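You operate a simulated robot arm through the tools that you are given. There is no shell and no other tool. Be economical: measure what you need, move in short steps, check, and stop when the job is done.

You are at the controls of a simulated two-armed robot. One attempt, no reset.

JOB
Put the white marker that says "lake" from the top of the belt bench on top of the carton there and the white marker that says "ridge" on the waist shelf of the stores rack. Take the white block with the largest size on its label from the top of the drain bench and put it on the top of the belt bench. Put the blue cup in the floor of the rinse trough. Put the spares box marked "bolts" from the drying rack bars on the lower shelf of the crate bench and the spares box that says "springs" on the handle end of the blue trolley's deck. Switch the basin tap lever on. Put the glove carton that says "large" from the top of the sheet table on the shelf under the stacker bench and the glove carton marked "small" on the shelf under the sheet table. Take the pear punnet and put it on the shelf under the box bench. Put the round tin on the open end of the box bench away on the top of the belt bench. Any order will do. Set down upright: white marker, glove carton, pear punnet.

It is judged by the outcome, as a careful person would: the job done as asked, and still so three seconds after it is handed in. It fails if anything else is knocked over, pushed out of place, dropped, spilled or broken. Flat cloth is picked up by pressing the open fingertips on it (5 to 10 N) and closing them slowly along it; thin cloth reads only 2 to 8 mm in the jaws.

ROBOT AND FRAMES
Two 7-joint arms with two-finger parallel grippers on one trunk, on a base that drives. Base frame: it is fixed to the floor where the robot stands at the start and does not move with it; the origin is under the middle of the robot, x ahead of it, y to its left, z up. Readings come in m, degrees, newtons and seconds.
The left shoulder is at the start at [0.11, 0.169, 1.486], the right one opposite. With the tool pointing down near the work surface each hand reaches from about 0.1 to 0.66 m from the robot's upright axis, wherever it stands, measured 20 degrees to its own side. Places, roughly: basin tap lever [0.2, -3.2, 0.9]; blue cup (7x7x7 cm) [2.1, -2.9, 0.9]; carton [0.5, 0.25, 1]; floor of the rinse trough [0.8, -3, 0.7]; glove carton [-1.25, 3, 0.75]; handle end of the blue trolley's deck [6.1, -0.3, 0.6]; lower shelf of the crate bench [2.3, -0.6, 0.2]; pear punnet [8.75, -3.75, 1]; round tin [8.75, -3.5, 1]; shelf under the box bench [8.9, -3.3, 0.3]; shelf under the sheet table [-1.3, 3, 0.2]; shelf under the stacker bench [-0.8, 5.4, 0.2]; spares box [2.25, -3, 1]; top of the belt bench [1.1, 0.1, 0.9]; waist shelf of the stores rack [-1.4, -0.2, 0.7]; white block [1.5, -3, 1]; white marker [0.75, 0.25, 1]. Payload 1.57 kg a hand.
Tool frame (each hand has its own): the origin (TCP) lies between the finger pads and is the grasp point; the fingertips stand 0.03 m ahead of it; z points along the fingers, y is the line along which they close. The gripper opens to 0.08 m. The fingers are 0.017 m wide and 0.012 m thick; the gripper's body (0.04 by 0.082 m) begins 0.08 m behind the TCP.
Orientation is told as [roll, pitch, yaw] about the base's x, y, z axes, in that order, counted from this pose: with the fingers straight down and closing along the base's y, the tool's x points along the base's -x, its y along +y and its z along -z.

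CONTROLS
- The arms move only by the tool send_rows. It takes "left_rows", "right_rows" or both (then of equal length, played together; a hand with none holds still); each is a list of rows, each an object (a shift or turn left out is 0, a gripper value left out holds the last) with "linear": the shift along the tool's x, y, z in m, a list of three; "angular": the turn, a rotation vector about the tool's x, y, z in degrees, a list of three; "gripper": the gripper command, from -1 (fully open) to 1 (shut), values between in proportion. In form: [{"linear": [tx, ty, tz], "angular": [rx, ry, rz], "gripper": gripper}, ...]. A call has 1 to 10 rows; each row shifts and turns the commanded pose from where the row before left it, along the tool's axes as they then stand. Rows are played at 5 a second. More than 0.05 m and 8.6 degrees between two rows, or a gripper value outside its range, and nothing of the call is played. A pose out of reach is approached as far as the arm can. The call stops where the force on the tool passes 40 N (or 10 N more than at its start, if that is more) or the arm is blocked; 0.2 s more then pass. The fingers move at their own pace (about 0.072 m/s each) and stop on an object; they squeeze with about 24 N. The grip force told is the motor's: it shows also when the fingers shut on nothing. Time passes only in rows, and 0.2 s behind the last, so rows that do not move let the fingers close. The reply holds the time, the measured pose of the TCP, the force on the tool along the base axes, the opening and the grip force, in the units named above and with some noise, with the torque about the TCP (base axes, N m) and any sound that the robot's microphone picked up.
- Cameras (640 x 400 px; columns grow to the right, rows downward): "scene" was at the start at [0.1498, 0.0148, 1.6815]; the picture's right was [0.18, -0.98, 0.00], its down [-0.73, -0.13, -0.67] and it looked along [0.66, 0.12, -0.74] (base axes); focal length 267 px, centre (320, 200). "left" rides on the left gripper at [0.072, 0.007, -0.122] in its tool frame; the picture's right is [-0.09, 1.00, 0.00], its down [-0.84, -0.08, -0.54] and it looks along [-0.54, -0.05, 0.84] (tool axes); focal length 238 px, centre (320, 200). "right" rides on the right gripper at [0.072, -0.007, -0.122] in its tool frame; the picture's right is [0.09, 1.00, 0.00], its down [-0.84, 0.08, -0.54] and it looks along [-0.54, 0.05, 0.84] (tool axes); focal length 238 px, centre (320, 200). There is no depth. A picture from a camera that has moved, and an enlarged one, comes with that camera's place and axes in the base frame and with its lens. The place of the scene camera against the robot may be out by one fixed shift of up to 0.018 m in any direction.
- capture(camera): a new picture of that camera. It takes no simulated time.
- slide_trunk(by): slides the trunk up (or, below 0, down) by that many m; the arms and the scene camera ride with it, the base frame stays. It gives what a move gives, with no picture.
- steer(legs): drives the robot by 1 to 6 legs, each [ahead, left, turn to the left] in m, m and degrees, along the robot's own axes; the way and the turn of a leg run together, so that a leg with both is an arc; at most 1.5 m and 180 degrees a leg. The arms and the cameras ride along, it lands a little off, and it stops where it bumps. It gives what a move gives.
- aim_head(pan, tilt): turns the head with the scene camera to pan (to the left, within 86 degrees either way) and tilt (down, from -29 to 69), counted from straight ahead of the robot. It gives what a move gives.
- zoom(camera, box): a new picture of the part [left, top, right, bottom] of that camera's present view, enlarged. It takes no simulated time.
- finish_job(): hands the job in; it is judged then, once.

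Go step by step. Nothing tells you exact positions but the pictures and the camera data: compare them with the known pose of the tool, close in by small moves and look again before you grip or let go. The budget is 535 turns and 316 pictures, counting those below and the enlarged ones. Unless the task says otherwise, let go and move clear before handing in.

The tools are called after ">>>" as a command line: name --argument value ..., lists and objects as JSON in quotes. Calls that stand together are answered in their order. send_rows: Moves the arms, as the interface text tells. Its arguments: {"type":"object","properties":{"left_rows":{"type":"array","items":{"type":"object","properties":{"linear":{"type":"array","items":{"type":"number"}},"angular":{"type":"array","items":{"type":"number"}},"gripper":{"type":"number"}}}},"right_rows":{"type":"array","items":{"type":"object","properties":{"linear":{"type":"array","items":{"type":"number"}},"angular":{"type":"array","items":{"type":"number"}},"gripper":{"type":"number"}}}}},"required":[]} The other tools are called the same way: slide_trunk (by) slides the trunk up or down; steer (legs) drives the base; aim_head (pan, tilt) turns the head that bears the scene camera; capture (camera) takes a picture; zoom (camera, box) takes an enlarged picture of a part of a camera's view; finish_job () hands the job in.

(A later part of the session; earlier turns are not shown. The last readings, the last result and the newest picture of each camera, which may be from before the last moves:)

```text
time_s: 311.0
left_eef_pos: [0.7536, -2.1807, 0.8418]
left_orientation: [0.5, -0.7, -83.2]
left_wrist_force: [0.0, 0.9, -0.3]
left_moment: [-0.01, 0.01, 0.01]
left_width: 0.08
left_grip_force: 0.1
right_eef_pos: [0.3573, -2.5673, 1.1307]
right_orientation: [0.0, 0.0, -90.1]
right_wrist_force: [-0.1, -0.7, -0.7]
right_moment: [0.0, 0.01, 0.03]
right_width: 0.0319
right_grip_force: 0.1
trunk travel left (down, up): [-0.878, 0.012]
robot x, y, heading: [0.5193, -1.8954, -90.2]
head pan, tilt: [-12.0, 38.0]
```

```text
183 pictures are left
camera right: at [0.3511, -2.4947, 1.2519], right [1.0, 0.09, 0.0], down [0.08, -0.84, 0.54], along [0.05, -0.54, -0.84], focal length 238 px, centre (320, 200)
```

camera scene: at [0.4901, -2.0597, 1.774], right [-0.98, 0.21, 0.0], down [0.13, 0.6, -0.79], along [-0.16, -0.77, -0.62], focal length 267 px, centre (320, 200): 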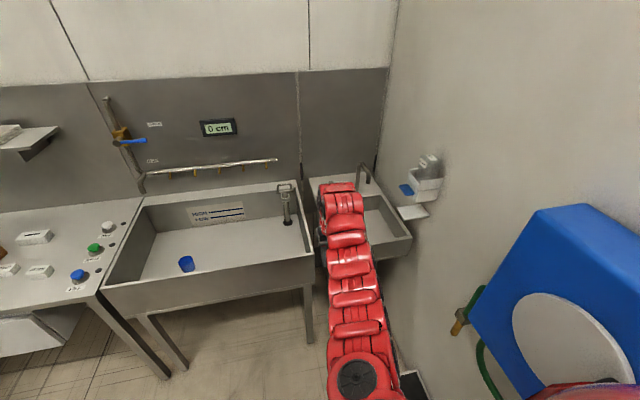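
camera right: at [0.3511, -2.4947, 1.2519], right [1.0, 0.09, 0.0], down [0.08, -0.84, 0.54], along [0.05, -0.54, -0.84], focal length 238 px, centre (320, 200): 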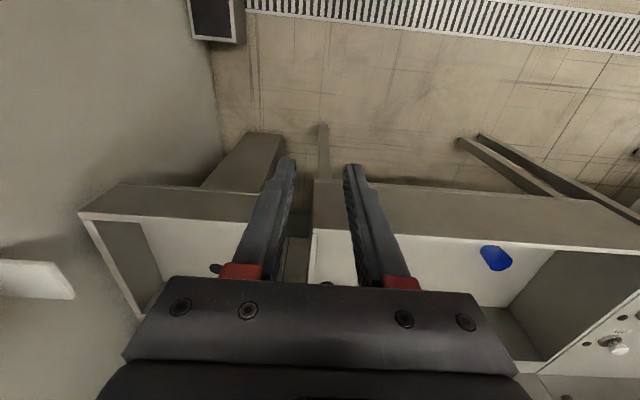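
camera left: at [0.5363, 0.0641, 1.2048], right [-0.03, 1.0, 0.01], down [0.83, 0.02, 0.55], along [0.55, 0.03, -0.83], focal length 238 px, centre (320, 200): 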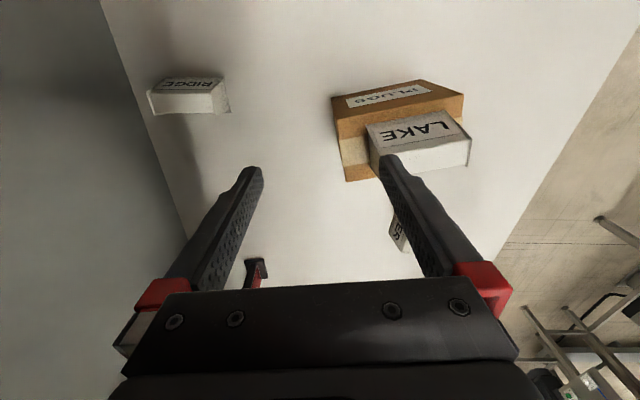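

The tap lever comes out near [0.185, -3.08, 0.957], pointing forward from a pivot at y≈-3.215. The hose reel limits space at the right, so I reposition to x≈0.75 and turn toward the tap for a close look.

>>> steer --legs '[[0, 0.25, 0], [0.2, 0, -33]]'

>>> aim_head --pan 0 --tilt 38

>>> capture --camera "scene"

```text
time_s: 314.3
left_eef_pos: [0.7598, -2.4538, 0.8411]
left_orientation: [0.6, -0.6, -115.0]
left_wrist_force: [0.0, 0.3, -1.1]
left_moment: [0.01, 0.02, 0.01]
left_width: 0.08
left_grip_force: 0.0
right_eef_pos: [0.2192, -2.5726, 1.1314]
right_orientation: [0.1, 0.0, -121.8]
right_wrist_force: [0.1, 0.6, 0.4]
right_moment: [-0.01, -0.01, 0.02]
right_width: 0.0319
right_grip_force: 0.0
trunk travel left (down, up): [-0.878, 0.012]
robot x, y, heading: [0.7121, -2.0838, -121.8]
head pan, tilt: [-12.0, 38.0]
```

```text
time_s: 315.1
left_eef_pos: [0.7605, -2.4531, 0.8418]
left_orientation: [0.5, -0.4, -115.0]
left_wrist_force: [-0.2, -0.3, 1.2]
left_moment: [0.0, 0.02, 0.01]
left_width: 0.0801
left_grip_force: 0.1
right_eef_pos: [0.2178, -2.574, 1.1307]
right_orientation: [0.0, 0.2, -121.9]
right_wrist_force: [-1.2, 0.1, 0.7]
right_moment: [0.01, 0.01, 0.01]
right_width: 0.0319
right_grip_force: 0.1
trunk travel left (down, up): [-0.878, 0.012]
robot x, y, heading: [0.7064, -2.086, -121.8]
head pan, tilt: [0.0, 38.0]
```

```text
182 pictures are left
camera scene: at [0.6115, -2.2279, 1.7739], right [-0.85, 0.53, 0.0], down [0.32, 0.52, -0.79], along [-0.41, -0.67, -0.62], focal length 267 px, centre (320, 200)
```

scene: 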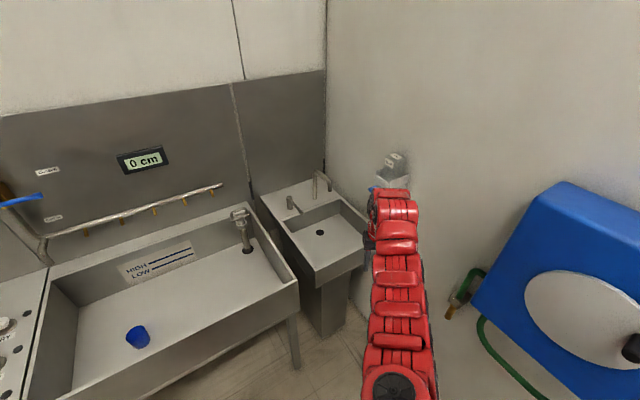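

>>> zoom --camera "scene" --box '[220, 150, 380, 270]'

>>> zoom --camera "scene" --box '[80, 290, 200, 380]'

```text
3.33 times, centred on (300, 210) of scene
camera zoom: at [0.6115, -2.2279, 1.7739], right [-0.85, 0.53, 0.0], down [0.32, 0.52, -0.79], along [-0.41, -0.67, -0.62], focal length 891 px, centre (387, 167)
```

zoom: 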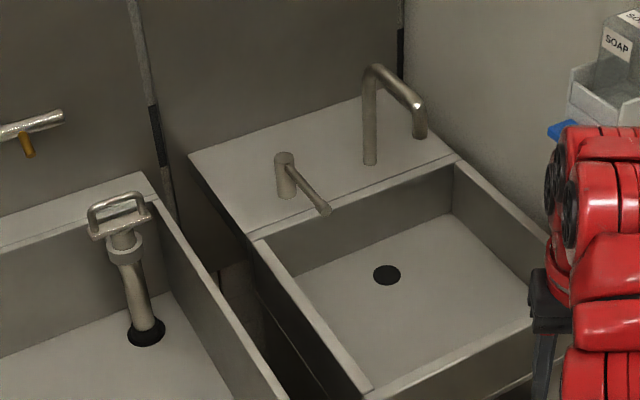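

```text
4.44 times, centred on (140, 335) of scene
camera zoom: at [0.6115, -2.2279, 1.7739], right [-0.85, 0.53, 0.0], down [0.32, 0.52, -0.79], along [-0.41, -0.67, -0.62], focal length 1188 px, centre (1120, -400)
```

zoom: 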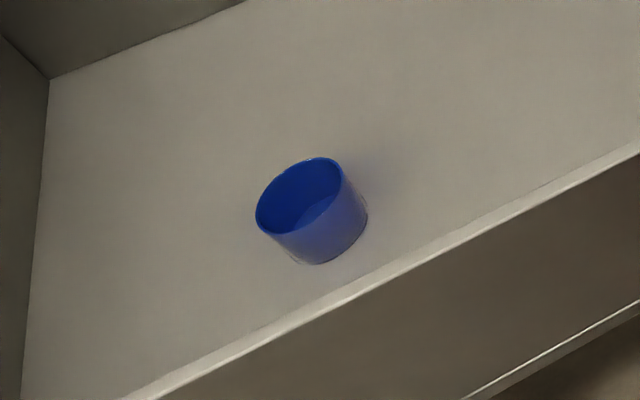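

The cup stands upright in the trough. The tap has a lever pointing forward from a vertical post; I move in to reach it with the right hand closed.

>>> steer --legs '[[0, 0, 21.8]]'

>>> send_rows --right_rows '[{"linear": [0, -0.03, 0], "gripper": 1}, {"linear": [0, -0.03, 0]}, {"linear": [0.02, -0.02, 0.02]}, {"linear": [0.01, 0, 0.02]}]'

```text
time_s: 316.6
left_eef_pos: [0.892, -2.4079, 0.842]
left_orientation: [0.5, -0.6, -93.2]
left_wrist_force: [-0.3, 0.0, -0.5]
left_moment: [0.02, 0.03, 0.01]
left_width: 0.0802
left_grip_force: 0.0
right_eef_pos: [0.4351, -2.7198, 1.1304]
right_orientation: [0.0, 0.0, -100.0]
right_wrist_force: [0.1, 0.8, 0.6]
right_moment: [0.0, 0.02, 0.01]
right_width: 0.0322
right_grip_force: 0.1
trunk travel left (down, up): [-0.878, 0.012]
robot x, y, heading: [0.7056, -2.0868, -100.0]
head pan, tilt: [0.0, 38.0]
```

```text
time_s: 317.6
left_eef_pos: [0.8921, -2.4078, 0.8418]
left_orientation: [0.6, -0.6, -93.1]
left_wrist_force: [-0.1, 0.7, -0.1]
left_moment: [-0.02, -0.02, -0.01]
left_width: 0.0802
left_grip_force: 0.1
right_eef_pos: [0.3619, -2.6787, 1.0895]
right_orientation: [0.1, 0.0, -100.0]
right_wrist_force: [0.7, -0.1, -0.7]
right_moment: [0.01, -0.01, 0.04]
right_width: 0.0
right_grip_force: 21.6
trunk travel left (down, up): [-0.878, 0.012]
robot x, y, heading: [0.7079, -2.0851, -100.1]
head pan, tilt: [0.0, 38.0]
```

>>> steer --legs '[[0.38, -0.1, 0]]'

>>> capture --camera "right"

>>> capture --camera "scene"

```text
time_s: 320.1
left_eef_pos: [0.7298, -2.7713, 0.8413]
left_orientation: [0.5, -0.6, -93.2]
left_wrist_force: [-0.5, 0.3, 0.0]
left_moment: [0.01, 0.04, 0.02]
left_width: 0.08
left_grip_force: 0.0
right_eef_pos: [0.2005, -3.0422, 1.0905]
right_orientation: [0.0, 0.0, -100.0]
right_wrist_force: [-0.4, 0.3, 0.2]
right_moment: [0.0, 0.01, 0.02]
right_width: 0.0002
right_grip_force: 21.6
trunk travel left (down, up): [-0.878, 0.012]
robot x, y, heading: [0.5393, -2.453, -99.6]
head pan, tilt: [0.0, 38.0]
```

```text
179 pictures are left
camera right: at [0.2075, -2.9699, 1.2112], right [1.0, -0.08, 0.0], down [-0.07, -0.84, 0.54], along [-0.04, -0.54, -0.84], focal length 238 px, centre (320, 200)
```

right: 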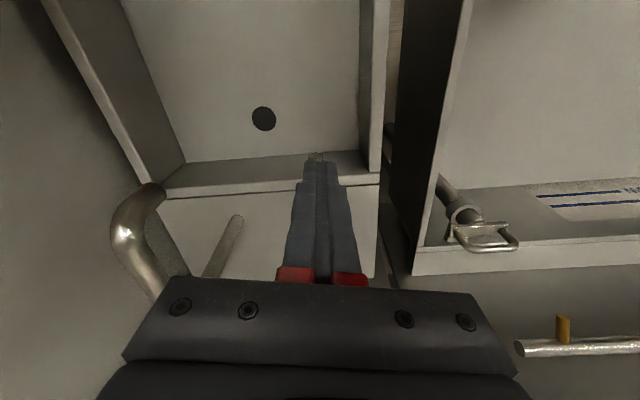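

```text
178 pictures are left
camera scene: at [0.5083, -2.6131, 1.7742], right [-0.99, 0.17, 0.0], down [0.11, 0.61, -0.79], along [-0.14, -0.78, -0.62], focal length 267 px, centre (320, 200)
```

scene: 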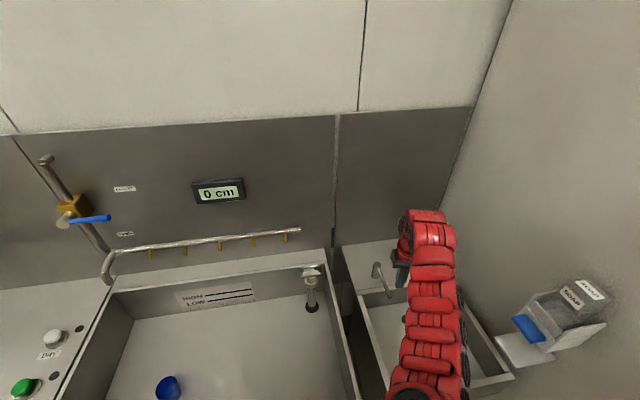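

>>> send_rows --right_rows '[{"linear": [-0.02, 0, 0], "gripper": -0.4}, {"linear": [-0.018, 0, 0.03]}, {"linear": [0, -0.004, 0.04]}, {"linear": [0, 0, 0.03]}, {}]'

>>> capture --camera "right"

```text
time_s: 321.3
left_eef_pos: [0.7304, -2.7725, 0.8418]
left_orientation: [0.4, -0.5, -93.2]
left_wrist_force: [0.6, -0.1, -0.4]
left_moment: [-0.02, -0.01, 0.03]
left_width: 0.0799
left_grip_force: 0.0
right_eef_pos: [0.1887, -3.0823, 0.989]
right_orientation: [0.0, -0.1, -99.9]
right_wrist_force: [0.1, 0.3, -0.4]
right_moment: [0.0, -0.01, -0.01]
right_width: 0.0559
right_grip_force: 0.1
trunk travel left (down, up): [-0.878, 0.012]
robot x, y, heading: [0.5452, -2.4512, -99.9]
head pan, tilt: [0.0, 38.0]
```

```text
177 pictures are left
camera right: at [0.1956, -3.0092, 1.1109], right [1.0, -0.08, 0.0], down [-0.07, -0.84, 0.54], along [-0.04, -0.54, -0.84], focal length 238 px, centre (320, 200)
```

right: 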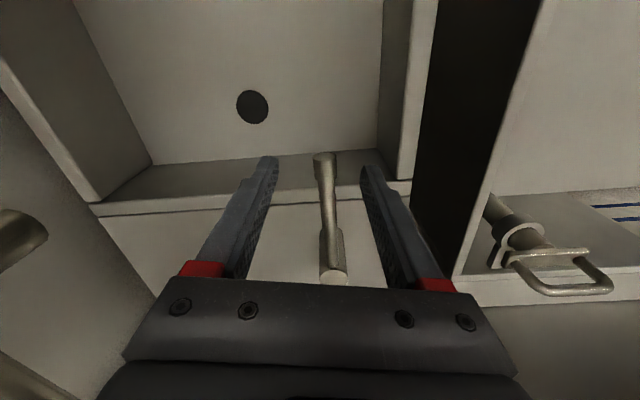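

The lever lies centred between the fingers; I lower and close on it, then try a gentle lift.

>>> send_rows --right_rows '[{"linear": [0, 0.001, 0.02]}, {"linear": [0, 0, 0.014]}, {"gripper": 0.5}, {"gripper": 1}, {}, {}]'

>>> send_rows --right_rows '[{"linear": [0, 0, -0.006]}, {"linear": [0, 0, -0.006]}, {"linear": [0, 0, -0.006]}]'

>>> capture --camera "right"

```text
time_s: 322.7
left_eef_pos: [0.7302, -2.772, 0.8414]
left_orientation: [0.4, -0.6, -93.2]
left_wrist_force: [0.2, 0.4, 0.1]
left_moment: [-0.01, -0.03, -0.01]
left_width: 0.0801
left_grip_force: 0.1
right_eef_pos: [0.1913, -3.0784, 0.9561]
right_orientation: [-0.1, 0.0, -99.9]
right_wrist_force: [8.5, 0.0, 0.2]
right_moment: [-0.02, -0.12, 0.41]
right_width: 0.0192
right_grip_force: 33.7
trunk travel left (down, up): [-0.878, 0.012]
robot x, y, heading: [0.5419, -2.4494, -100.0]
head pan, tilt: [0.0, 38.0]
```

```text
time_s: 323.5
left_eef_pos: [0.731, -2.7712, 0.8433]
left_orientation: [0.3, -0.7, -93.2]
left_wrist_force: [1.0, -0.6, 0.3]
left_moment: [-0.03, 0.02, 0.03]
left_width: 0.0802
left_grip_force: 0.1
right_eef_pos: [0.1875, -3.0807, 0.9818]
right_orientation: [-0.5, -0.9, -100.3]
right_wrist_force: [-0.8, -0.3, 0.5]
right_moment: [-0.09, -0.1, 0.01]
right_width: 0.0
right_grip_force: 21.3
trunk travel left (down, up): [-0.878, 0.012]
robot x, y, heading: [0.5425, -2.4521, -99.9]
head pan, tilt: [0.0, 38.0]
```

```text
176 pictures are left
camera right: at [0.1961, -3.0072, 1.1015], right [1.0, -0.09, -0.01], down [-0.07, -0.83, 0.55], along [-0.06, -0.55, -0.83], focal length 238 px, centre (320, 200)
```

right: 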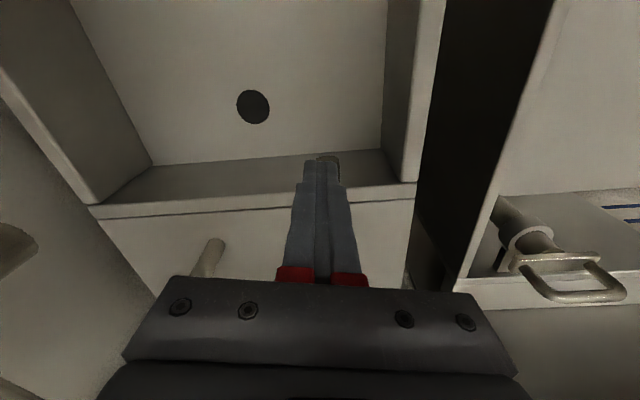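

The lever did not lift. I straddle it again and test it sideways.

>>> send_rows --right_rows '[{"gripper": -0.3, "angular": [0.4, 0.9, 0]}, {}, {"linear": [0, 0.001, 0.015]}, {"linear": [0, 0, 0.012]}, {"gripper": 0.2}, {}]'

>>> send_rows --right_rows '[{"linear": [0, 0.01, 0]}, {"linear": [0, 0.01, 0]}, {"linear": [0, 0.01, 0]}]'

>>> capture --camera "right"

```text
time_s: 324.9
left_eef_pos: [0.7304, -2.7715, 0.8422]
left_orientation: [0.5, -0.6, -93.2]
left_wrist_force: [0.1, -0.3, -0.4]
left_moment: [-0.01, 0.01, 0.02]
left_width: 0.0798
left_grip_force: 0.1
right_eef_pos: [0.1951, -3.0654, 0.9504]
right_orientation: [-0.4, 1.0, -100.1]
right_wrist_force: [-1.1, 0.1, 0.0]
right_moment: [0.01, -0.02, 0.03]
right_width: 0.032
right_grip_force: 0.0
right hand out of reach, approached as far as the arm can: row 3, 4
trunk travel left (down, up): [-0.878, 0.012]
robot x, y, heading: [0.5437, -2.4516, -100.1]
head pan, tilt: [0.0, 38.0]
```

```text
time_s: 325.7
left_eef_pos: [0.7298, -2.7713, 0.8417]
left_orientation: [0.4, -0.5, -93.2]
left_wrist_force: [-0.2, -0.4, 0.5]
left_moment: [0.03, -0.04, 0.0]
left_width: 0.0802
left_grip_force: 0.0
right_eef_pos: [0.225, -3.0715, 0.9512]
right_orientation: [-0.4, 0.9, -100.0]
right_wrist_force: [-1.2, 0.7, 0.5]
right_moment: [-0.01, 0.0, 0.0]
right_width: 0.033
right_grip_force: 0.3
trunk travel left (down, up): [-0.878, 0.012]
robot x, y, heading: [0.5441, -2.4487, -99.8]
head pan, tilt: [0.0, 38.0]
```

```text
175 pictures are left
camera right: at [0.2319, -3.0015, 1.0739], right [1.0, -0.08, -0.01], down [-0.07, -0.85, 0.53], along [-0.05, -0.53, -0.85], focal length 238 px, centre (320, 200)
```

right: 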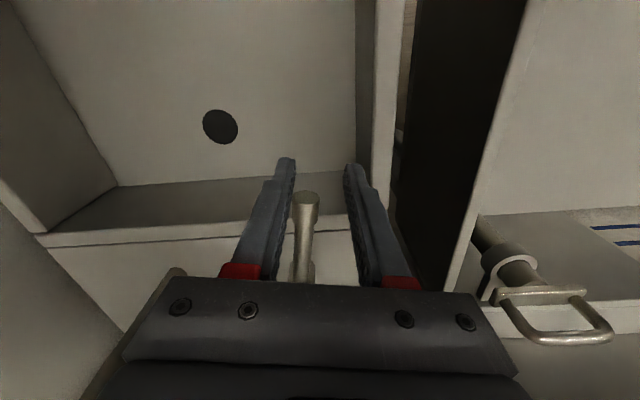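

>>> send_rows --right_rows '[{"linear": [-0.01, 0.01, 0]}, {"linear": [-0.005, 0.01, 0]}, {"linear": [-0.005, 0.01, 0]}, {"linear": [0, 0.01, 0]}]'

>>> capture --camera "right"

```text
time_s: 326.7
left_eef_pos: [0.729, -2.7727, 0.8409]
left_orientation: [0.5, -0.5, -93.2]
left_wrist_force: [-0.6, -0.2, 0.5]
left_moment: [0.0, -0.01, 0.03]
left_width: 0.0799
left_grip_force: 0.1
right_eef_pos: [0.2624, -3.091, 0.9551]
right_orientation: [-0.4, 0.9, -99.9]
right_wrist_force: [0.2, -0.5, -0.6]
right_moment: [-0.03, 0.01, 0.02]
right_width: 0.0323
right_grip_force: 0.2
right hand out of reach, approached as far as the arm can: row 2, 3
trunk travel left (down, up): [-0.878, 0.012]
robot x, y, heading: [0.5443, -2.452, -99.9]
head pan, tilt: [0.0, 38.0]
```

```text
174 pictures are left
camera right: at [0.2705, -3.0208, 1.0771], right [1.0, -0.08, -0.01], down [-0.07, -0.85, 0.53], along [-0.05, -0.53, -0.85], focal length 238 px, centre (320, 200)
```

right: 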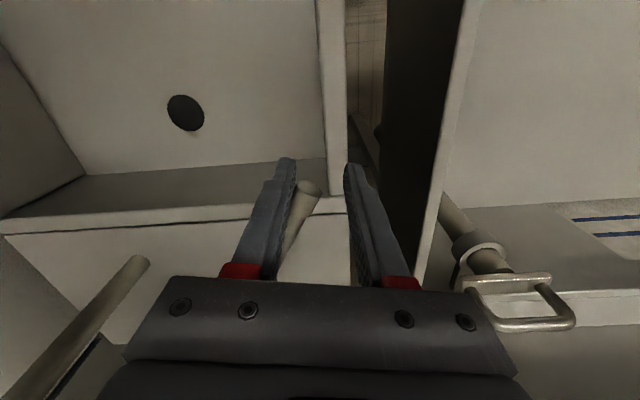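

The lever swings freely toward +x. I keep swinging it and watch for water or a stop.

>>> send_rows --right_rows '[{"linear": [-0.005, 0.012, 0]}, {"linear": [-0.008, 0.012, 0]}, {"linear": [-0.01, 0.01, 0]}, {"linear": [-0.01, 0.01, 0]}]'

>>> capture --camera "right"

>>> capture --camera "scene"

```text
time_s: 327.7
left_eef_pos: [0.7303, -2.7722, 0.8415]
left_orientation: [0.5, -0.7, -93.3]
left_wrist_force: [-0.6, -0.3, 0.1]
left_moment: [0.01, 0.01, 0.02]
left_width: 0.0799
left_grip_force: 0.0
right_eef_pos: [0.2957, -3.0985, 0.9601]
right_orientation: [-0.4, 1.1, -99.8]
right_wrist_force: [0.1, 0.6, -1.0]
right_moment: [-0.01, 0.01, -0.02]
right_width: 0.032
right_grip_force: 0.1
right hand out of reach, approached as far as the arm can: row 1, 2, 3, 4
trunk travel left (down, up): [-0.878, 0.012]
robot x, y, heading: [0.5471, -2.4506, -100.1]
head pan, tilt: [0.0, 38.0]
```

```text
173 pictures are left
camera right: at [0.3033, -3.0284, 1.0829], right [1.0, -0.08, -0.01], down [-0.07, -0.85, 0.53], along [-0.05, -0.53, -0.85], focal length 238 px, centre (320, 200)
```

right: 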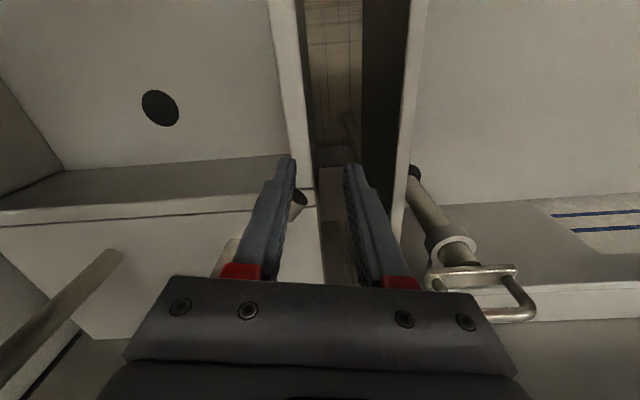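

```text
172 pictures are left
camera scene: at [0.5082, -2.614, 1.774], right [-0.99, 0.17, 0.0], down [0.11, 0.61, -0.79], along [-0.14, -0.78, -0.62], focal length 267 px, centre (320, 200)
```

scene: 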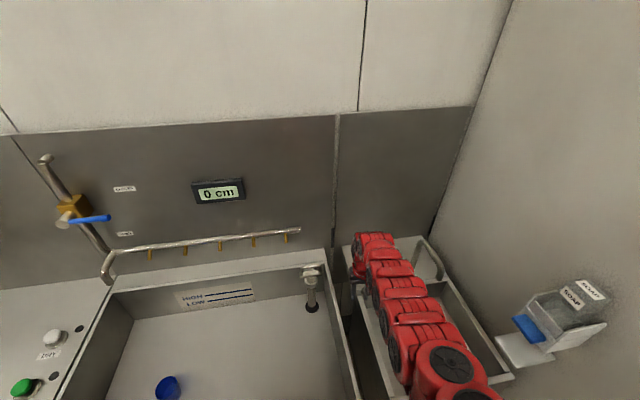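

>>> send_rows --left_rows '[{"linear": [0.045, 0, 0]}, {"linear": [0.045, 0, 0]}]'

>>> steer --legs '[[0.07, 0.0, 0]]'

>>> capture --camera "right"

```text
time_s: 328.5
left_eef_pos: [0.7579, -2.7454, 0.8591]
left_orientation: [3.7, -6.6, -93.8]
left_wrist_force: [0.6, -0.5, -0.3]
left_moment: [-0.02, 0.01, 0.0]
left_width: 0.0797
left_grip_force: 0.2
right_eef_pos: [0.2946, -3.0985, 0.9611]
right_orientation: [-0.3, 1.0, -99.8]
right_wrist_force: [-0.6, 0.0, 0.0]
right_moment: [-0.02, 0.02, -0.03]
right_width: 0.032
right_grip_force: 0.0
trunk travel left (down, up): [-0.878, 0.012]
robot x, y, heading: [0.5477, -2.4521, -99.7]
head pan, tilt: [0.0, 38.0]
stopped in row 2 (left hand): the arm was blocked; the commanded pose is now the measured one
```

```text
time_s: 329.5
left_eef_pos: [0.7488, -2.7893, 0.8589]
left_orientation: [4.0, -5.5, -93.4]
left_wrist_force: [3.9, 14.5, 8.8]
left_moment: [0.26, -0.65, 0.71]
left_width: 0.0801
left_grip_force: 0.0
right_eef_pos: [0.2738, -3.137, 0.9557]
right_orientation: [-1.0, 2.5, -100.8]
right_wrist_force: [-5.7, 7.0, 1.6]
right_moment: [0.21, 0.0, -0.19]
right_width: 0.0384
right_grip_force: 3.7
trunk travel left (down, up): [-0.878, 0.012]
robot x, y, heading: [0.536, -2.5051, -100.2]
head pan, tilt: [0.0, 38.0]
stopped in leg 1: the force on the tool passed its limit at 117 N (the readings are from after the stop); the commanded pose is now the measured one
```

```text
171 pictures are left
camera right: at [0.2838, -3.0708, 1.0808], right [1.0, -0.1, -0.01], down [-0.08, -0.86, 0.5], along [-0.06, -0.5, -0.86], focal length 238 px, centre (320, 200)
```

right: 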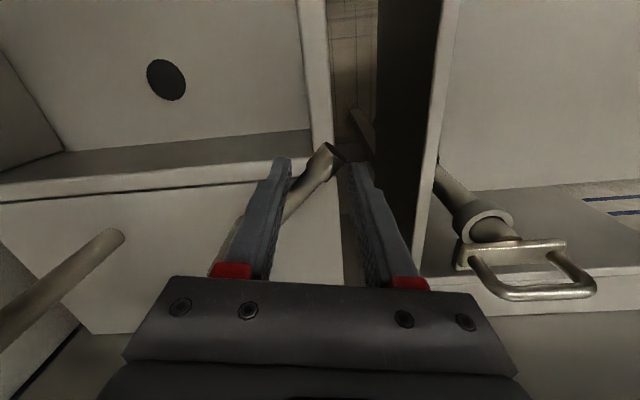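

>>> steer --legs '[[-0.05, 0.0, 0]]'

>>> capture --camera "right"

>>> capture --camera "left"

```text
time_s: 330.5
left_eef_pos: [0.7589, -2.7466, 0.8578]
left_orientation: [3.8, -5.3, -93.6]
left_wrist_force: [-0.5, -0.4, -0.2]
left_moment: [0.03, 0.02, 0.0]
left_width: 0.0802
left_grip_force: 0.1
right_eef_pos: [0.2855, -3.0964, 0.954]
right_orientation: [-1.0, 2.8, -100.7]
right_wrist_force: [0.0, -0.8, 0.1]
right_moment: [0.04, -0.01, 0.02]
right_width: 0.0318
right_grip_force: 0.1
trunk travel left (down, up): [-0.878, 0.012]
robot x, y, heading: [0.5432, -2.454, -100.3]
head pan, tilt: [0.0, 38.0]
```

```text
170 pictures are left
camera right: at [0.2955, -3.03, 1.078], right [1.0, -0.09, -0.01], down [-0.07, -0.86, 0.5], along [-0.06, -0.5, -0.87], focal length 238 px, centre (320, 200)
```

right: 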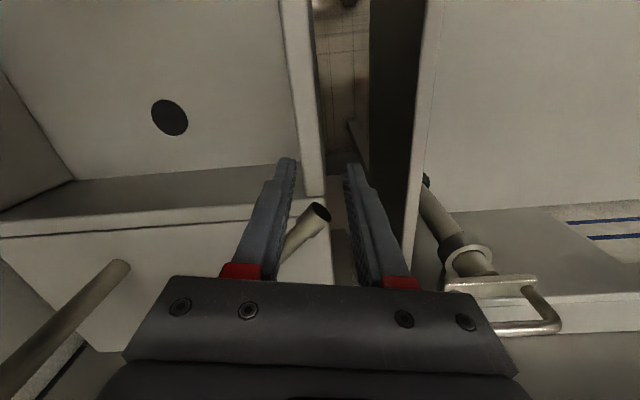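

```text
169 pictures are left
camera left: at [0.762, -2.6638, 0.9725], right [0.99, -0.15, 0.07], down [-0.16, -0.78, 0.61], along [-0.03, -0.62, -0.79], focal length 238 px, centre (320, 200)
```

left: 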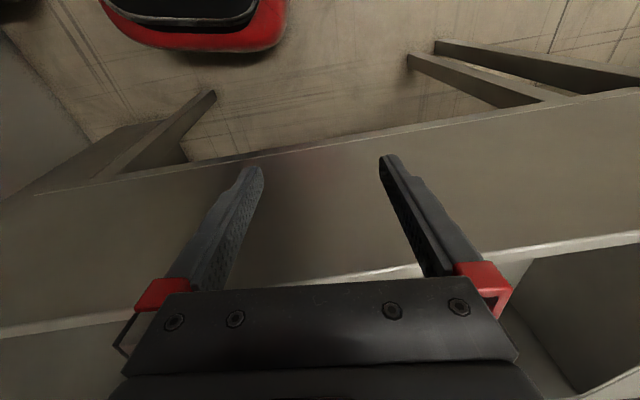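

>>> send_rows --right_rows '[{"linear": [0, 0.005, -0.03]}, {"linear": [0, 0, -0.04]}, {"linear": [0, 0, -0.04]}, {"linear": [0, 0, -0.03]}]'

>>> steer --legs '[[-0.35, 0.1, 0]]'

>>> capture --camera "scene"

```text
time_s: 331.5
left_eef_pos: [0.759, -2.7445, 0.8591]
left_orientation: [3.8, -5.6, -93.5]
left_wrist_force: [0.0, -0.2, 0.2]
left_moment: [0.0, -0.01, -0.03]
left_width: 0.0802
left_grip_force: 0.0
right_eef_pos: [0.2934, -3.0974, 1.0942]
right_orientation: [-1.0, 2.6, -100.9]
right_wrist_force: [0.7, 0.1, 0.9]
right_moment: [0.01, 0.01, -0.02]
right_width: 0.0319
right_grip_force: 0.1
trunk travel left (down, up): [-0.878, 0.012]
robot x, y, heading: [0.5423, -2.4531, -99.9]
head pan, tilt: [0.0, 38.0]
```

```text
time_s: 333.8
left_eef_pos: [0.9191, -2.4085, 0.8579]
left_orientation: [3.8, -5.5, -93.7]
left_wrist_force: [1.1, -0.6, 0.1]
left_moment: [-0.05, 0.01, -0.01]
left_width: 0.0799
left_grip_force: 0.0
right_eef_pos: [0.4521, -2.7618, 1.0952]
right_orientation: [-1.0, 2.6, -100.9]
right_wrist_force: [-0.1, -0.6, 0.4]
right_moment: [-0.01, 0.01, 0.02]
right_width: 0.032
right_grip_force: 0.1
trunk travel left (down, up): [-0.878, 0.012]
robot x, y, heading: [0.7031, -2.1175, -100.0]
head pan, tilt: [0.0, 38.0]
```

```text
168 pictures are left
camera scene: at [0.6662, -2.2835, 1.7739], right [-0.98, 0.18, 0.0], down [0.11, 0.61, -0.79], along [-0.14, -0.78, -0.62], focal length 267 px, centre (320, 200)
```

scene: 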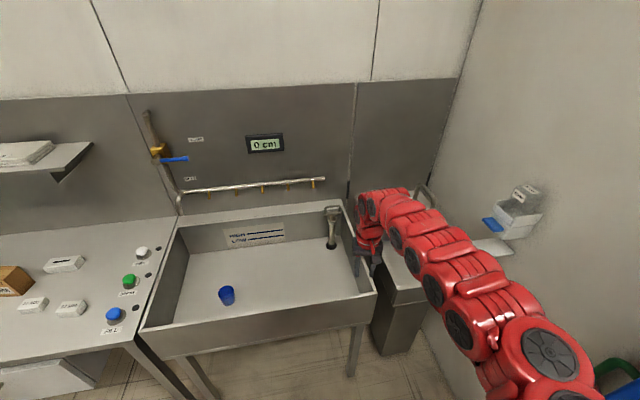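

>>> steer --legs '[[0, 0.35, 10]]'

>>> capture --camera "scene"

```text
time_s: 336.1
left_eef_pos: [1.3149, -2.402, 0.8584]
left_orientation: [3.7, -5.7, -83.9]
left_wrist_force: [1.1, 0.9, 0.3]
left_moment: [-0.02, 0.02, 0.01]
left_width: 0.08
left_grip_force: 0.1
right_eef_pos: [0.914, -2.8278, 1.0942]
right_orientation: [-1.0, 2.5, -91.1]
right_wrist_force: [0.4, 0.5, 0.3]
right_moment: [-0.03, -0.01, -0.01]
right_width: 0.0321
right_grip_force: 0.1
trunk travel left (down, up): [-0.878, 0.012]
robot x, y, heading: [1.0557, -2.1518, -90.6]
head pan, tilt: [0.0, 38.0]
```

```text
167 pictures are left
camera scene: at [1.0453, -2.3176, 1.774], right [-1.0, 0.01, 0.0], down [0.01, 0.62, -0.79], along [-0.01, -0.79, -0.62], focal length 267 px, centre (320, 200)
```

scene: 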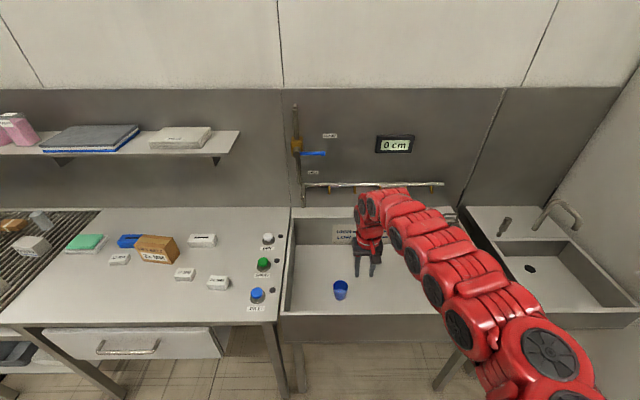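

>>> zoom --camera "scene" --box '[450, 180, 610, 290]'

```text
3.64 times, centred on (530, 235) of scene
camera zoom: at [1.0453, -2.3176, 1.774], right [-1.0, 0.01, 0.0], down [0.01, 0.62, -0.79], along [-0.01, -0.79, -0.62], focal length 972 px, centre (-444, 73)
```

zoom: 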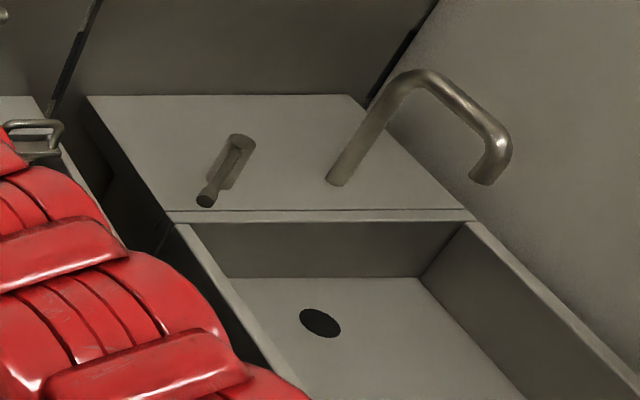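

The lever now rests against its stop at about 45° (swung from straight ahead), so I take the tap as switched on. Next the spares boxes: I drive back in front of the drying rack.

>>> steer --legs '[[-0.4, 0, 0.6], [0, 1.23, 0]]'

>>> send_rows --right_rows '[{"angular": [-1, -2.5, -8.5], "linear": [0, 0.01, 0.03]}, {"angular": [0, 0, -8.5], "linear": [0, 0, 0.03], "gripper": -1}, {"angular": [0, 0, -8.5], "linear": [0, 0, 0.03]}, {"angular": [0, 0, -8.5], "linear": [0, 0, 0.03]}, {"angular": [0, 0, -8.5], "linear": [0, 0, 0.03]}, {"angular": [0, 0, -8.5]}, {"angular": [0, 0, -8.5]}, {"angular": [0, 0, -8.5]}, {"angular": [0, 0, -8.5]}, {"angular": [0, 0, -8.5]}]' --left_rows '[{"linear": [-0.03, 0, -0.0], "angular": [3.8, 5.5, 0]}, {"linear": [-0.03, 0, 0]}, {"linear": [-0.03, 0, 0]}, {"linear": [-0.03, 0, 0]}, {"linear": [-0.03, 0, 0]}, {"linear": [-0.03, 0, 0]}, {"linear": [-0.03, 0, 0]}, {"linear": [-0.02, 0, -0.02]}, {"linear": [-0.02, 0, -0.02]}, {}]'

```text
time_s: 344.5
left_eef_pos: [2.5703, -2.0025, 0.8579]
left_orientation: [3.8, -5.6, -84.0]
left_wrist_force: [0.0, 1.0, -0.1]
left_moment: [0.02, 0.0, 0.01]
left_width: 0.0798
left_grip_force: 0.1
right_eef_pos: [2.1683, -2.4279, 1.0952]
right_orientation: [-1.0, 2.6, -91.4]
right_wrist_force: [0.2, -0.3, 0.0]
right_moment: [-0.01, 0.0, 0.01]
right_width: 0.0322
right_grip_force: 0.0
trunk travel left (down, up): [-0.878, 0.012]
robot x, y, heading: [2.3068, -1.7501, -90.5]
head pan, tilt: [0.0, 38.0]
```

```text
refused: row 1 steps farther than a row can; nothing moved
```

>>> send_rows --right_rows '[{"angular": [-1, -2.5, -7], "linear": [0, 0.01, 0.03]}, {"angular": [0, 0, -8.5], "linear": [0, 0, 0.03], "gripper": -1}, {"angular": [0, 0, -8.5], "linear": [0, 0, 0.03]}, {"angular": [0, 0, -8.5], "linear": [0, 0, 0.03]}, {"angular": [0, 0, -8.5], "linear": [0, 0, 0.03]}, {"angular": [0, 0, -8.5]}, {"angular": [0, 0, -8.5]}, {"angular": [0, 0, -8.5]}, {"angular": [0, 0, -8.5]}, {"angular": [0, 0, -8.5]}]' --left_rows '[{"linear": [-0.03, 0, 0], "angular": [3.8, 5.5, 0]}, {"linear": [-0.03, 0, 0]}, {"linear": [-0.03, 0, 0]}, {"linear": [-0.03, 0, 0]}, {"linear": [-0.03, 0, 0]}, {"linear": [-0.03, 0, 0]}, {"linear": [-0.03, 0, 0]}, {"linear": [-0.02, 0, -0.02]}, {"linear": [-0.02, 0, -0.02]}, {}]'

```text
time_s: 346.7
left_eef_pos: [2.5979, -2.2533, 0.8992]
left_orientation: [0.0, -0.1, -83.9]
left_wrist_force: [0.0, 0.2, -0.1]
left_moment: [0.01, -0.04, -0.02]
left_width: 0.0798
left_grip_force: 0.1
right_eef_pos: [2.179, -2.4261, 0.9445]
right_orientation: [0.1, -0.1, -7.7]
right_wrist_force: [-0.6, -0.5, -0.4]
right_moment: [0.01, -0.01, -0.01]
right_width: 0.0801
right_grip_force: 0.0
trunk travel left (down, up): [-0.878, 0.012]
robot x, y, heading: [2.3084, -1.7506, -90.7]
head pan, tilt: [0.0, 38.0]
```

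>>> send_rows --right_rows '[{"angular": [0, 0, -7.7]}, {"angular": [0, -7.5, 0]}, {"angular": [0, -7.5, 0]}, {"angular": [0, -7.5, 0]}, {"angular": [0, -7.5, 0]}, {"angular": [0, -7.5, 0]}, {"angular": [0, -7.5, 0]}, {}, {}, {}]' --left_rows '[{"angular": [0, 0, -8.4]}, {"angular": [0, 0, -8.4]}, {"angular": [0, 0, -8.4]}, {"angular": [0, 0, -8.4]}, {"angular": [0, 0, -8.4]}, {"angular": [0, 0, -8.4]}, {"angular": [0, 0, -8.4]}, {"angular": [0, 0, -8.4]}, {"angular": [0, 0, -8.4]}, {"angular": [0, 0, -8.4]}]'

>>> aim_head --pan 0 --tilt 42

>>> capture --camera "scene"

```text
time_s: 348.9
left_eef_pos: [2.5978, -2.2502, 0.9015]
left_orientation: [-0.1, -0.1, 0.4]
left_wrist_force: [0.2, -0.2, -0.9]
left_moment: [-0.04, 0.01, 0.02]
left_width: 0.08
left_grip_force: 0.0
right_eef_pos: [2.1592, -2.374, 0.9581]
right_orientation: [0.1, -41.4, -0.2]
right_wrist_force: [-0.3, -0.5, 0.1]
right_moment: [-0.01, -0.02, -0.01]
right_width: 0.0799
right_grip_force: 0.0
right hand out of reach, approached as far as the arm can: row 3, 5, 6, 7
trunk travel left (down, up): [-0.878, 0.012]
robot x, y, heading: [2.308, -1.7518, -90.6]
head pan, tilt: [0.0, 38.0]
```

```text
time_s: 349.6
left_eef_pos: [2.5985, -2.2517, 0.9027]
left_orientation: [-0.1, 0.1, 0.2]
left_wrist_force: [-1.3, 0.2, 0.2]
left_moment: [-0.04, 0.01, 0.05]
left_width: 0.0799
left_grip_force: 0.1
right_eef_pos: [2.1595, -2.3732, 0.9593]
right_orientation: [0.2, -41.3, -0.2]
right_wrist_force: [0.5, 0.3, 0.2]
right_moment: [0.0, 0.03, -0.01]
right_width: 0.08
right_grip_force: 0.1
trunk travel left (down, up): [-0.878, 0.012]
robot x, y, heading: [2.3101, -1.7515, -90.7]
head pan, tilt: [0.0, 42.0]
```

```text
165 pictures are left
camera scene: at [2.3011, -1.9151, 1.7681], right [-1.0, 0.01, 0.0], down [0.01, 0.67, -0.74], along [-0.01, -0.74, -0.67], focal length 267 px, centre (320, 200)
```

scene: 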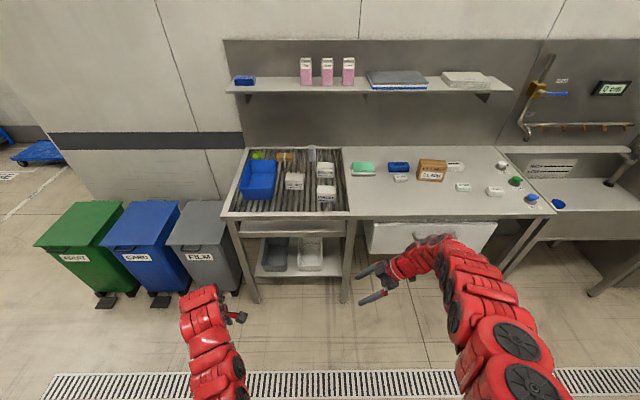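

>>> send_rows --left_rows '[{"linear": [0.03, 0, -0.01]}, {"linear": [0.03, 0, -0.013]}, {"linear": [0.03, 0, -0.013]}, {"linear": [0.03, 0, -0.013]}, {"linear": [0.028, 0, -0.013]}, {}]' --right_rows '[{"linear": [-0.015, -0.02, -0.018]}, {"linear": [-0.015, -0.02, -0.018]}, {"angular": [0, -4, 0]}, {}, {}, {}]'

>>> steer --legs '[[0.6, 0, 0.7]]'

>>> capture --camera "right"

>>> capture --camera "scene"

```text
time_s: 351.0
left_eef_pos: [2.4489, -2.2527, 0.9638]
left_orientation: [-0.1, 0.0, 0.2]
left_wrist_force: [-0.9, 0.1, -0.3]
left_moment: [0.01, -0.02, -0.01]
left_width: 0.08
left_grip_force: 0.1
right_eef_pos: [2.1577, -2.3987, 1.0046]
right_orientation: [0.1, -45.3, -0.2]
right_wrist_force: [0.6, -0.4, -0.9]
right_moment: [-0.01, 0.01, -0.01]
right_width: 0.0798
right_grip_force: 0.0
right hand out of reach, approached as far as the arm can: row 2, 3
trunk travel left (down, up): [-0.878, 0.012]
robot x, y, heading: [2.3102, -1.7474, -90.7]
head pan, tilt: [0.0, 42.0]
```

```text
time_s: 354.4
left_eef_pos: [2.433, -2.8634, 0.9645]
left_orientation: [-0.1, 0.0, -0.6]
left_wrist_force: [0.2, 0.5, 0.0]
left_moment: [0.03, 0.01, 0.02]
left_width: 0.0798
left_grip_force: 0.1
right_eef_pos: [2.1403, -3.007, 1.0049]
right_orientation: [0.1, -45.4, -0.8]
right_wrist_force: [-0.4, 0.3, 0.5]
right_moment: [0.01, 0.02, -0.01]
right_width: 0.0801
right_grip_force: 0.0
trunk travel left (down, up): [-0.878, 0.012]
robot x, y, heading: [2.3016, -2.3605, -91.1]
head pan, tilt: [0.0, 42.0]
```

```text
164 pictures are left
camera right: at [2.0033, -3.0109, 1.0394], right [-0.05, 1.0, -0.06], down [0.2, 0.07, 0.98], along [0.98, 0.04, -0.21], focal length 238 px, centre (320, 200)
```

right: 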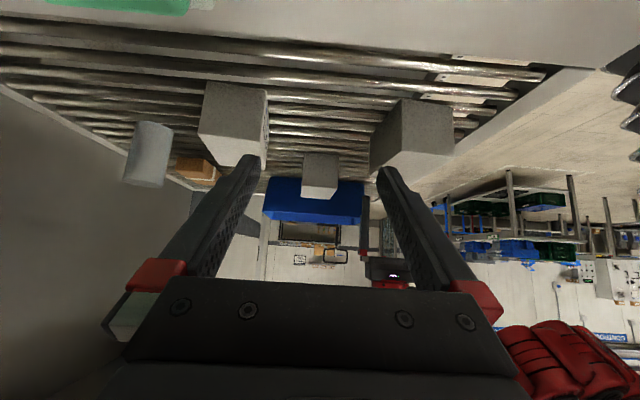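

```text
163 pictures are left
camera scene: at [2.2891, -2.5242, 1.7682], right [-1.0, 0.02, 0.0], down [0.02, 0.67, -0.74], along [-0.02, -0.74, -0.67], focal length 267 px, centre (320, 200)
```

scene: 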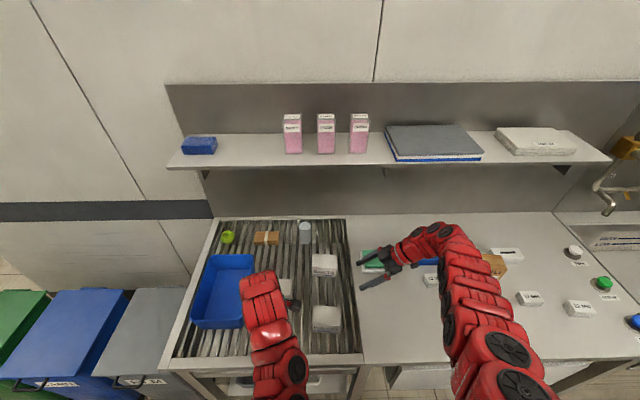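

>>> steer --legs '[[0.09, 0, 1.0]]'

>>> capture --camera "right"

```text
time_s: 355.5
left_eef_pos: [2.4401, -2.9455, 0.9637]
left_orientation: [-0.1, 0.0, 0.5]
left_wrist_force: [0.6, 0.5, 0.6]
left_moment: [0.01, 0.0, 0.0]
left_width: 0.0801
left_grip_force: 0.1
right_eef_pos: [2.1501, -3.0936, 1.0052]
right_orientation: [0.0, -45.3, 0.2]
right_wrist_force: [-0.3, 0.0, 0.4]
right_moment: [0.02, 0.03, 0.03]
right_width: 0.0801
right_grip_force: 0.1
trunk travel left (down, up): [-0.878, 0.012]
robot x, y, heading: [2.3003, -2.4455, -90.2]
head pan, tilt: [0.0, 42.0]
```

```text
162 pictures are left
camera right: at [2.0133, -3.1009, 1.04], right [-0.07, 1.0, -0.07], down [0.2, 0.08, 0.98], along [0.98, 0.05, -0.21], focal length 238 px, centre (320, 200)
```

right: 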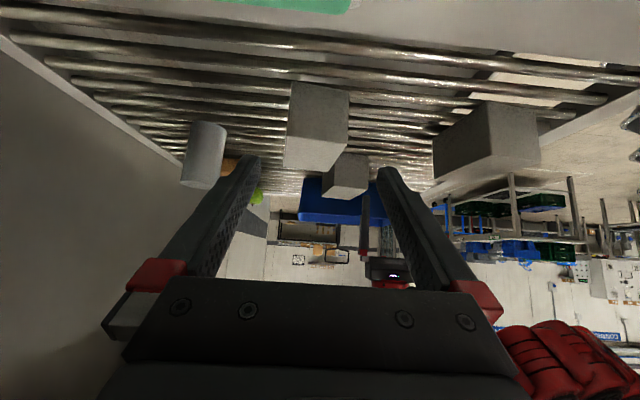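

>>> send_rows --right_rows '[{"linear": [0, -0.003, 0.04]}, {"linear": [0, -0.002, 0.04]}, {"linear": [0, 0, 0.02]}, {}]'

>>> capture --camera "right"

```text
time_s: 356.3
left_eef_pos: [2.4404, -2.9449, 0.9647]
left_orientation: [0.0, 0.1, 0.4]
left_wrist_force: [-0.1, -0.1, 0.0]
left_moment: [0.02, -0.04, 0.04]
left_width: 0.0798
left_grip_force: 0.1
right_eef_pos: [2.2077, -3.0753, 0.956]
right_orientation: [-1.5, -45.6, 0.9]
right_wrist_force: [-7.9, 8.1, 27.3]
right_moment: [-0.99, -0.5, -0.21]
right_width: 0.0731
right_grip_force: 0.1
right hand out of reach, approached as far as the arm can: row 1, 2
trunk travel left (down, up): [-0.878, 0.012]
robot x, y, heading: [2.3002, -2.4467, -90.2]
head pan, tilt: [0.0, 42.0]
stopped in row 4 (right hand): the force on the tool passed its limit at 49 N (the readings are from after the stop); the commanded pose is now the measured one
```

```text
161 pictures are left
camera right: at [2.0707, -3.0803, 0.9884], right [-0.06, 0.99, -0.08], down [0.2, 0.1, 0.98], along [0.98, 0.04, -0.2], focal length 238 px, centre (320, 200)
```

right: 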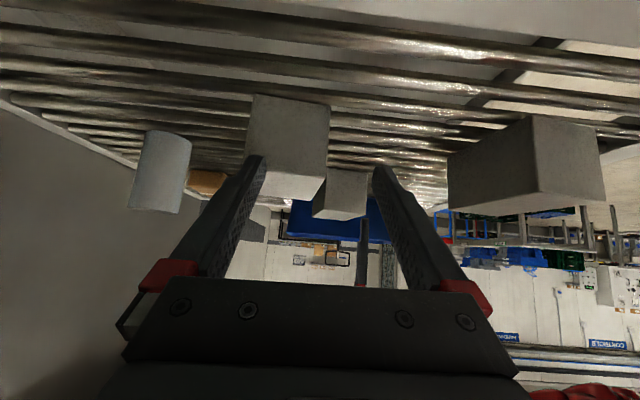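

The finger touched the box (the arm fell short in reach). I retract and bring the robot a bit closer.

>>> send_rows --right_rows '[{"linear": [0, 0, -0.03], "angular": [-1.5, 0, 0]}, {"linear": [0, 0, -0.02]}, {}]'

>>> steer --legs '[[0.06, 0, 0]]'

>>> capture --camera "right"

```text
time_s: 357.1
left_eef_pos: [2.439, -2.9481, 0.9644]
left_orientation: [0.0, -0.1, 0.4]
left_wrist_force: [0.2, -0.8, 0.3]
left_moment: [0.04, -0.02, 0.02]
left_width: 0.0799
left_grip_force: 0.1
right_eef_pos: [2.1719, -3.0738, 0.9902]
right_orientation: [0.6, -45.6, 0.4]
right_wrist_force: [-0.2, 1.4, -0.8]
right_moment: [0.05, 0.0, 0.02]
right_width: 0.0799
right_grip_force: 0.1
trunk travel left (down, up): [-0.878, 0.012]
robot x, y, heading: [2.2999, -2.4488, -90.2]
head pan, tilt: [0.0, 42.0]
```

```text
time_s: 358.1
left_eef_pos: [2.4402, -3.0026, 0.9661]
left_orientation: [-0.2, -0.1, 0.4]
left_wrist_force: [-0.8, 0.1, 0.0]
left_moment: [-0.02, 0.01, 0.0]
left_width: 0.0801
left_grip_force: 0.0
right_eef_pos: [2.171, -3.1292, 0.9933]
right_orientation: [0.3, -45.6, 0.7]
right_wrist_force: [0.6, 0.3, 0.6]
right_moment: [0.02, 0.03, -0.01]
right_width: 0.08
right_grip_force: 0.0
trunk travel left (down, up): [-0.878, 0.012]
robot x, y, heading: [2.3003, -2.5077, -90.4]
head pan, tilt: [0.0, 42.0]
```

```text
160 pictures are left
camera right: at [2.0354, -3.1387, 1.0252], right [-0.08, 0.99, -0.06], down [0.2, 0.08, 0.98], along [0.98, 0.07, -0.2], focal length 238 px, centre (320, 200)
```

right: 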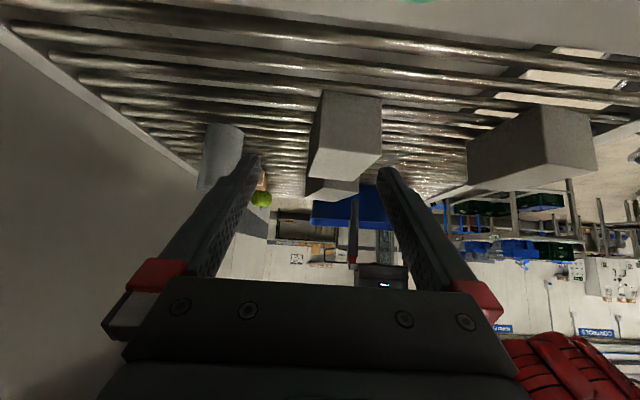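

>>> send_rows --right_rows '[{"linear": [0, 0.016, 0]}, {"linear": [0, 0.016, 0.02]}, {"linear": [0, 0, 0.03]}, {"linear": [0, 0, 0.02]}, {}]'

>>> capture --camera "right"

```text
time_s: 359.3
left_eef_pos: [2.4394, -3.0056, 0.9634]
left_orientation: [0.0, 0.0, 0.5]
left_wrist_force: [0.1, 0.7, -0.4]
left_moment: [0.01, 0.01, 0.04]
left_width: 0.08
left_grip_force: 0.1
right_eef_pos: [2.2201, -3.0976, 0.9419]
right_orientation: [0.5, -45.6, 0.7]
right_wrist_force: [0.3, 0.6, -0.2]
right_moment: [-0.01, 0.0, 0.02]
right_width: 0.08
right_grip_force: 0.2
trunk travel left (down, up): [-0.878, 0.012]
robot x, y, heading: [2.295, -2.5055, -90.3]
head pan, tilt: [0.0, 42.0]
```

```text
159 pictures are left
camera right: at [2.0843, -3.1079, 0.9757], right [-0.08, 0.99, -0.06], down [0.2, 0.07, 0.98], along [0.98, 0.07, -0.2], focal length 238 px, centre (320, 200)
```

right: 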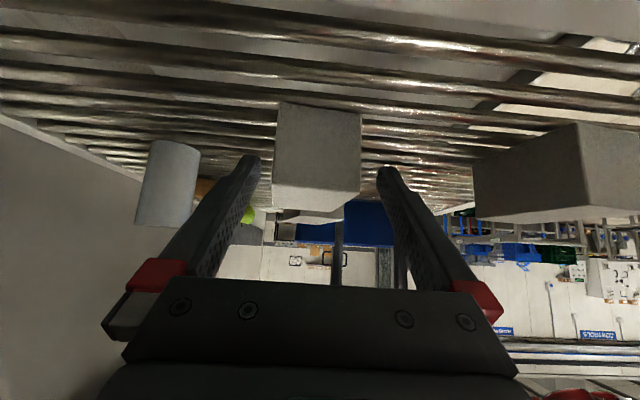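

>>> send_rows --right_rows '[{"linear": [-0.005, -0.001, 0.022]}, {"linear": [-0.004, 0, 0.022]}, {"linear": [-0.002, 0, 0.02]}, {}]'

>>> capture --camera "right"

```text
time_s: 360.3
left_eef_pos: [2.4384, -3.0049, 0.9642]
left_orientation: [-0.1, 0.1, 0.3]
left_wrist_force: [-0.1, 0.4, 0.2]
left_moment: [0.01, -0.02, 0.03]
left_width: 0.08
left_grip_force: 0.0
right_eef_pos: [2.2753, -3.0996, 0.9052]
right_orientation: [0.2, -45.6, 0.7]
right_wrist_force: [-8.7, 3.1, 12.5]
right_moment: [-0.46, 0.04, -0.21]
right_width: 0.0778
right_grip_force: 0.0
trunk travel left (down, up): [-0.878, 0.012]
robot x, y, heading: [2.3008, -2.5047, -90.5]
head pan, tilt: [0.0, 42.0]
```

```text
158 pictures are left
camera right: at [2.1382, -3.1082, 0.9392], right [-0.08, 0.99, -0.06], down [0.2, 0.08, 0.98], along [0.98, 0.06, -0.2], focal length 238 px, centre (320, 200)
```

right: 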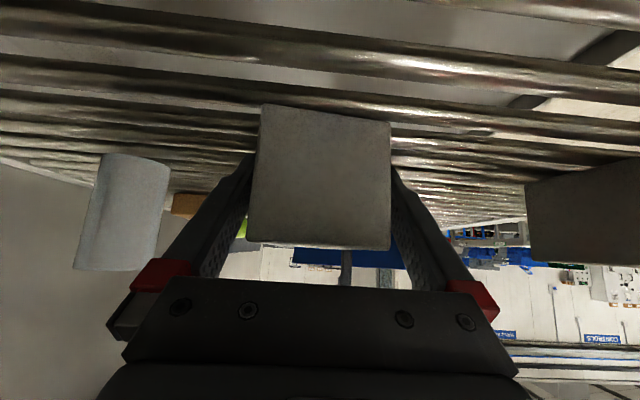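

>>> send_rows --right_rows '[{"linear": [-0.001, 0, -0.002]}, {"gripper": 0}, {"gripper": 1}, {}, {}]'

>>> capture --camera "right"

```text
time_s: 361.5
left_eef_pos: [2.4393, -3.0062, 0.9629]
left_orientation: [0.1, 0.0, 0.4]
left_wrist_force: [0.4, -0.2, -0.7]
left_moment: [0.01, 0.0, -0.01]
left_width: 0.08
left_grip_force: 0.0
right_eef_pos: [2.2743, -3.1001, 0.9065]
right_orientation: [0.6, -45.6, 0.5]
right_wrist_force: [0.3, -0.3, -4.4]
right_moment: [-0.02, 0.02, 0.03]
right_width: 0.0599
right_grip_force: 24.2
trunk travel left (down, up): [-0.878, 0.012]
robot x, y, heading: [2.2988, -2.5041, -90.2]
head pan, tilt: [0.0, 42.0]
```

```text
157 pictures are left
camera right: at [2.1389, -3.1089, 0.9399], right [-0.08, 0.99, -0.06], down [0.2, 0.07, 0.98], along [0.98, 0.07, -0.2], focal length 238 px, centre (320, 200)
```

right: 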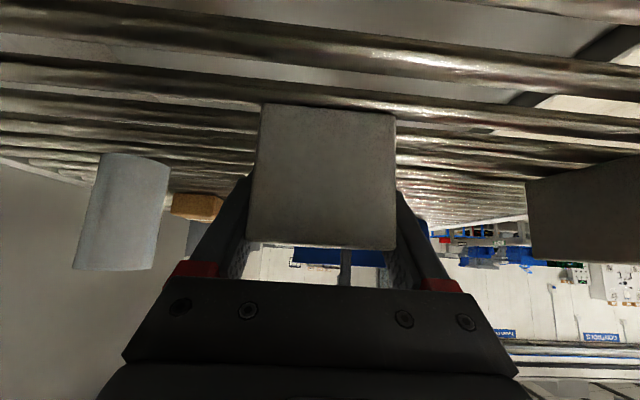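

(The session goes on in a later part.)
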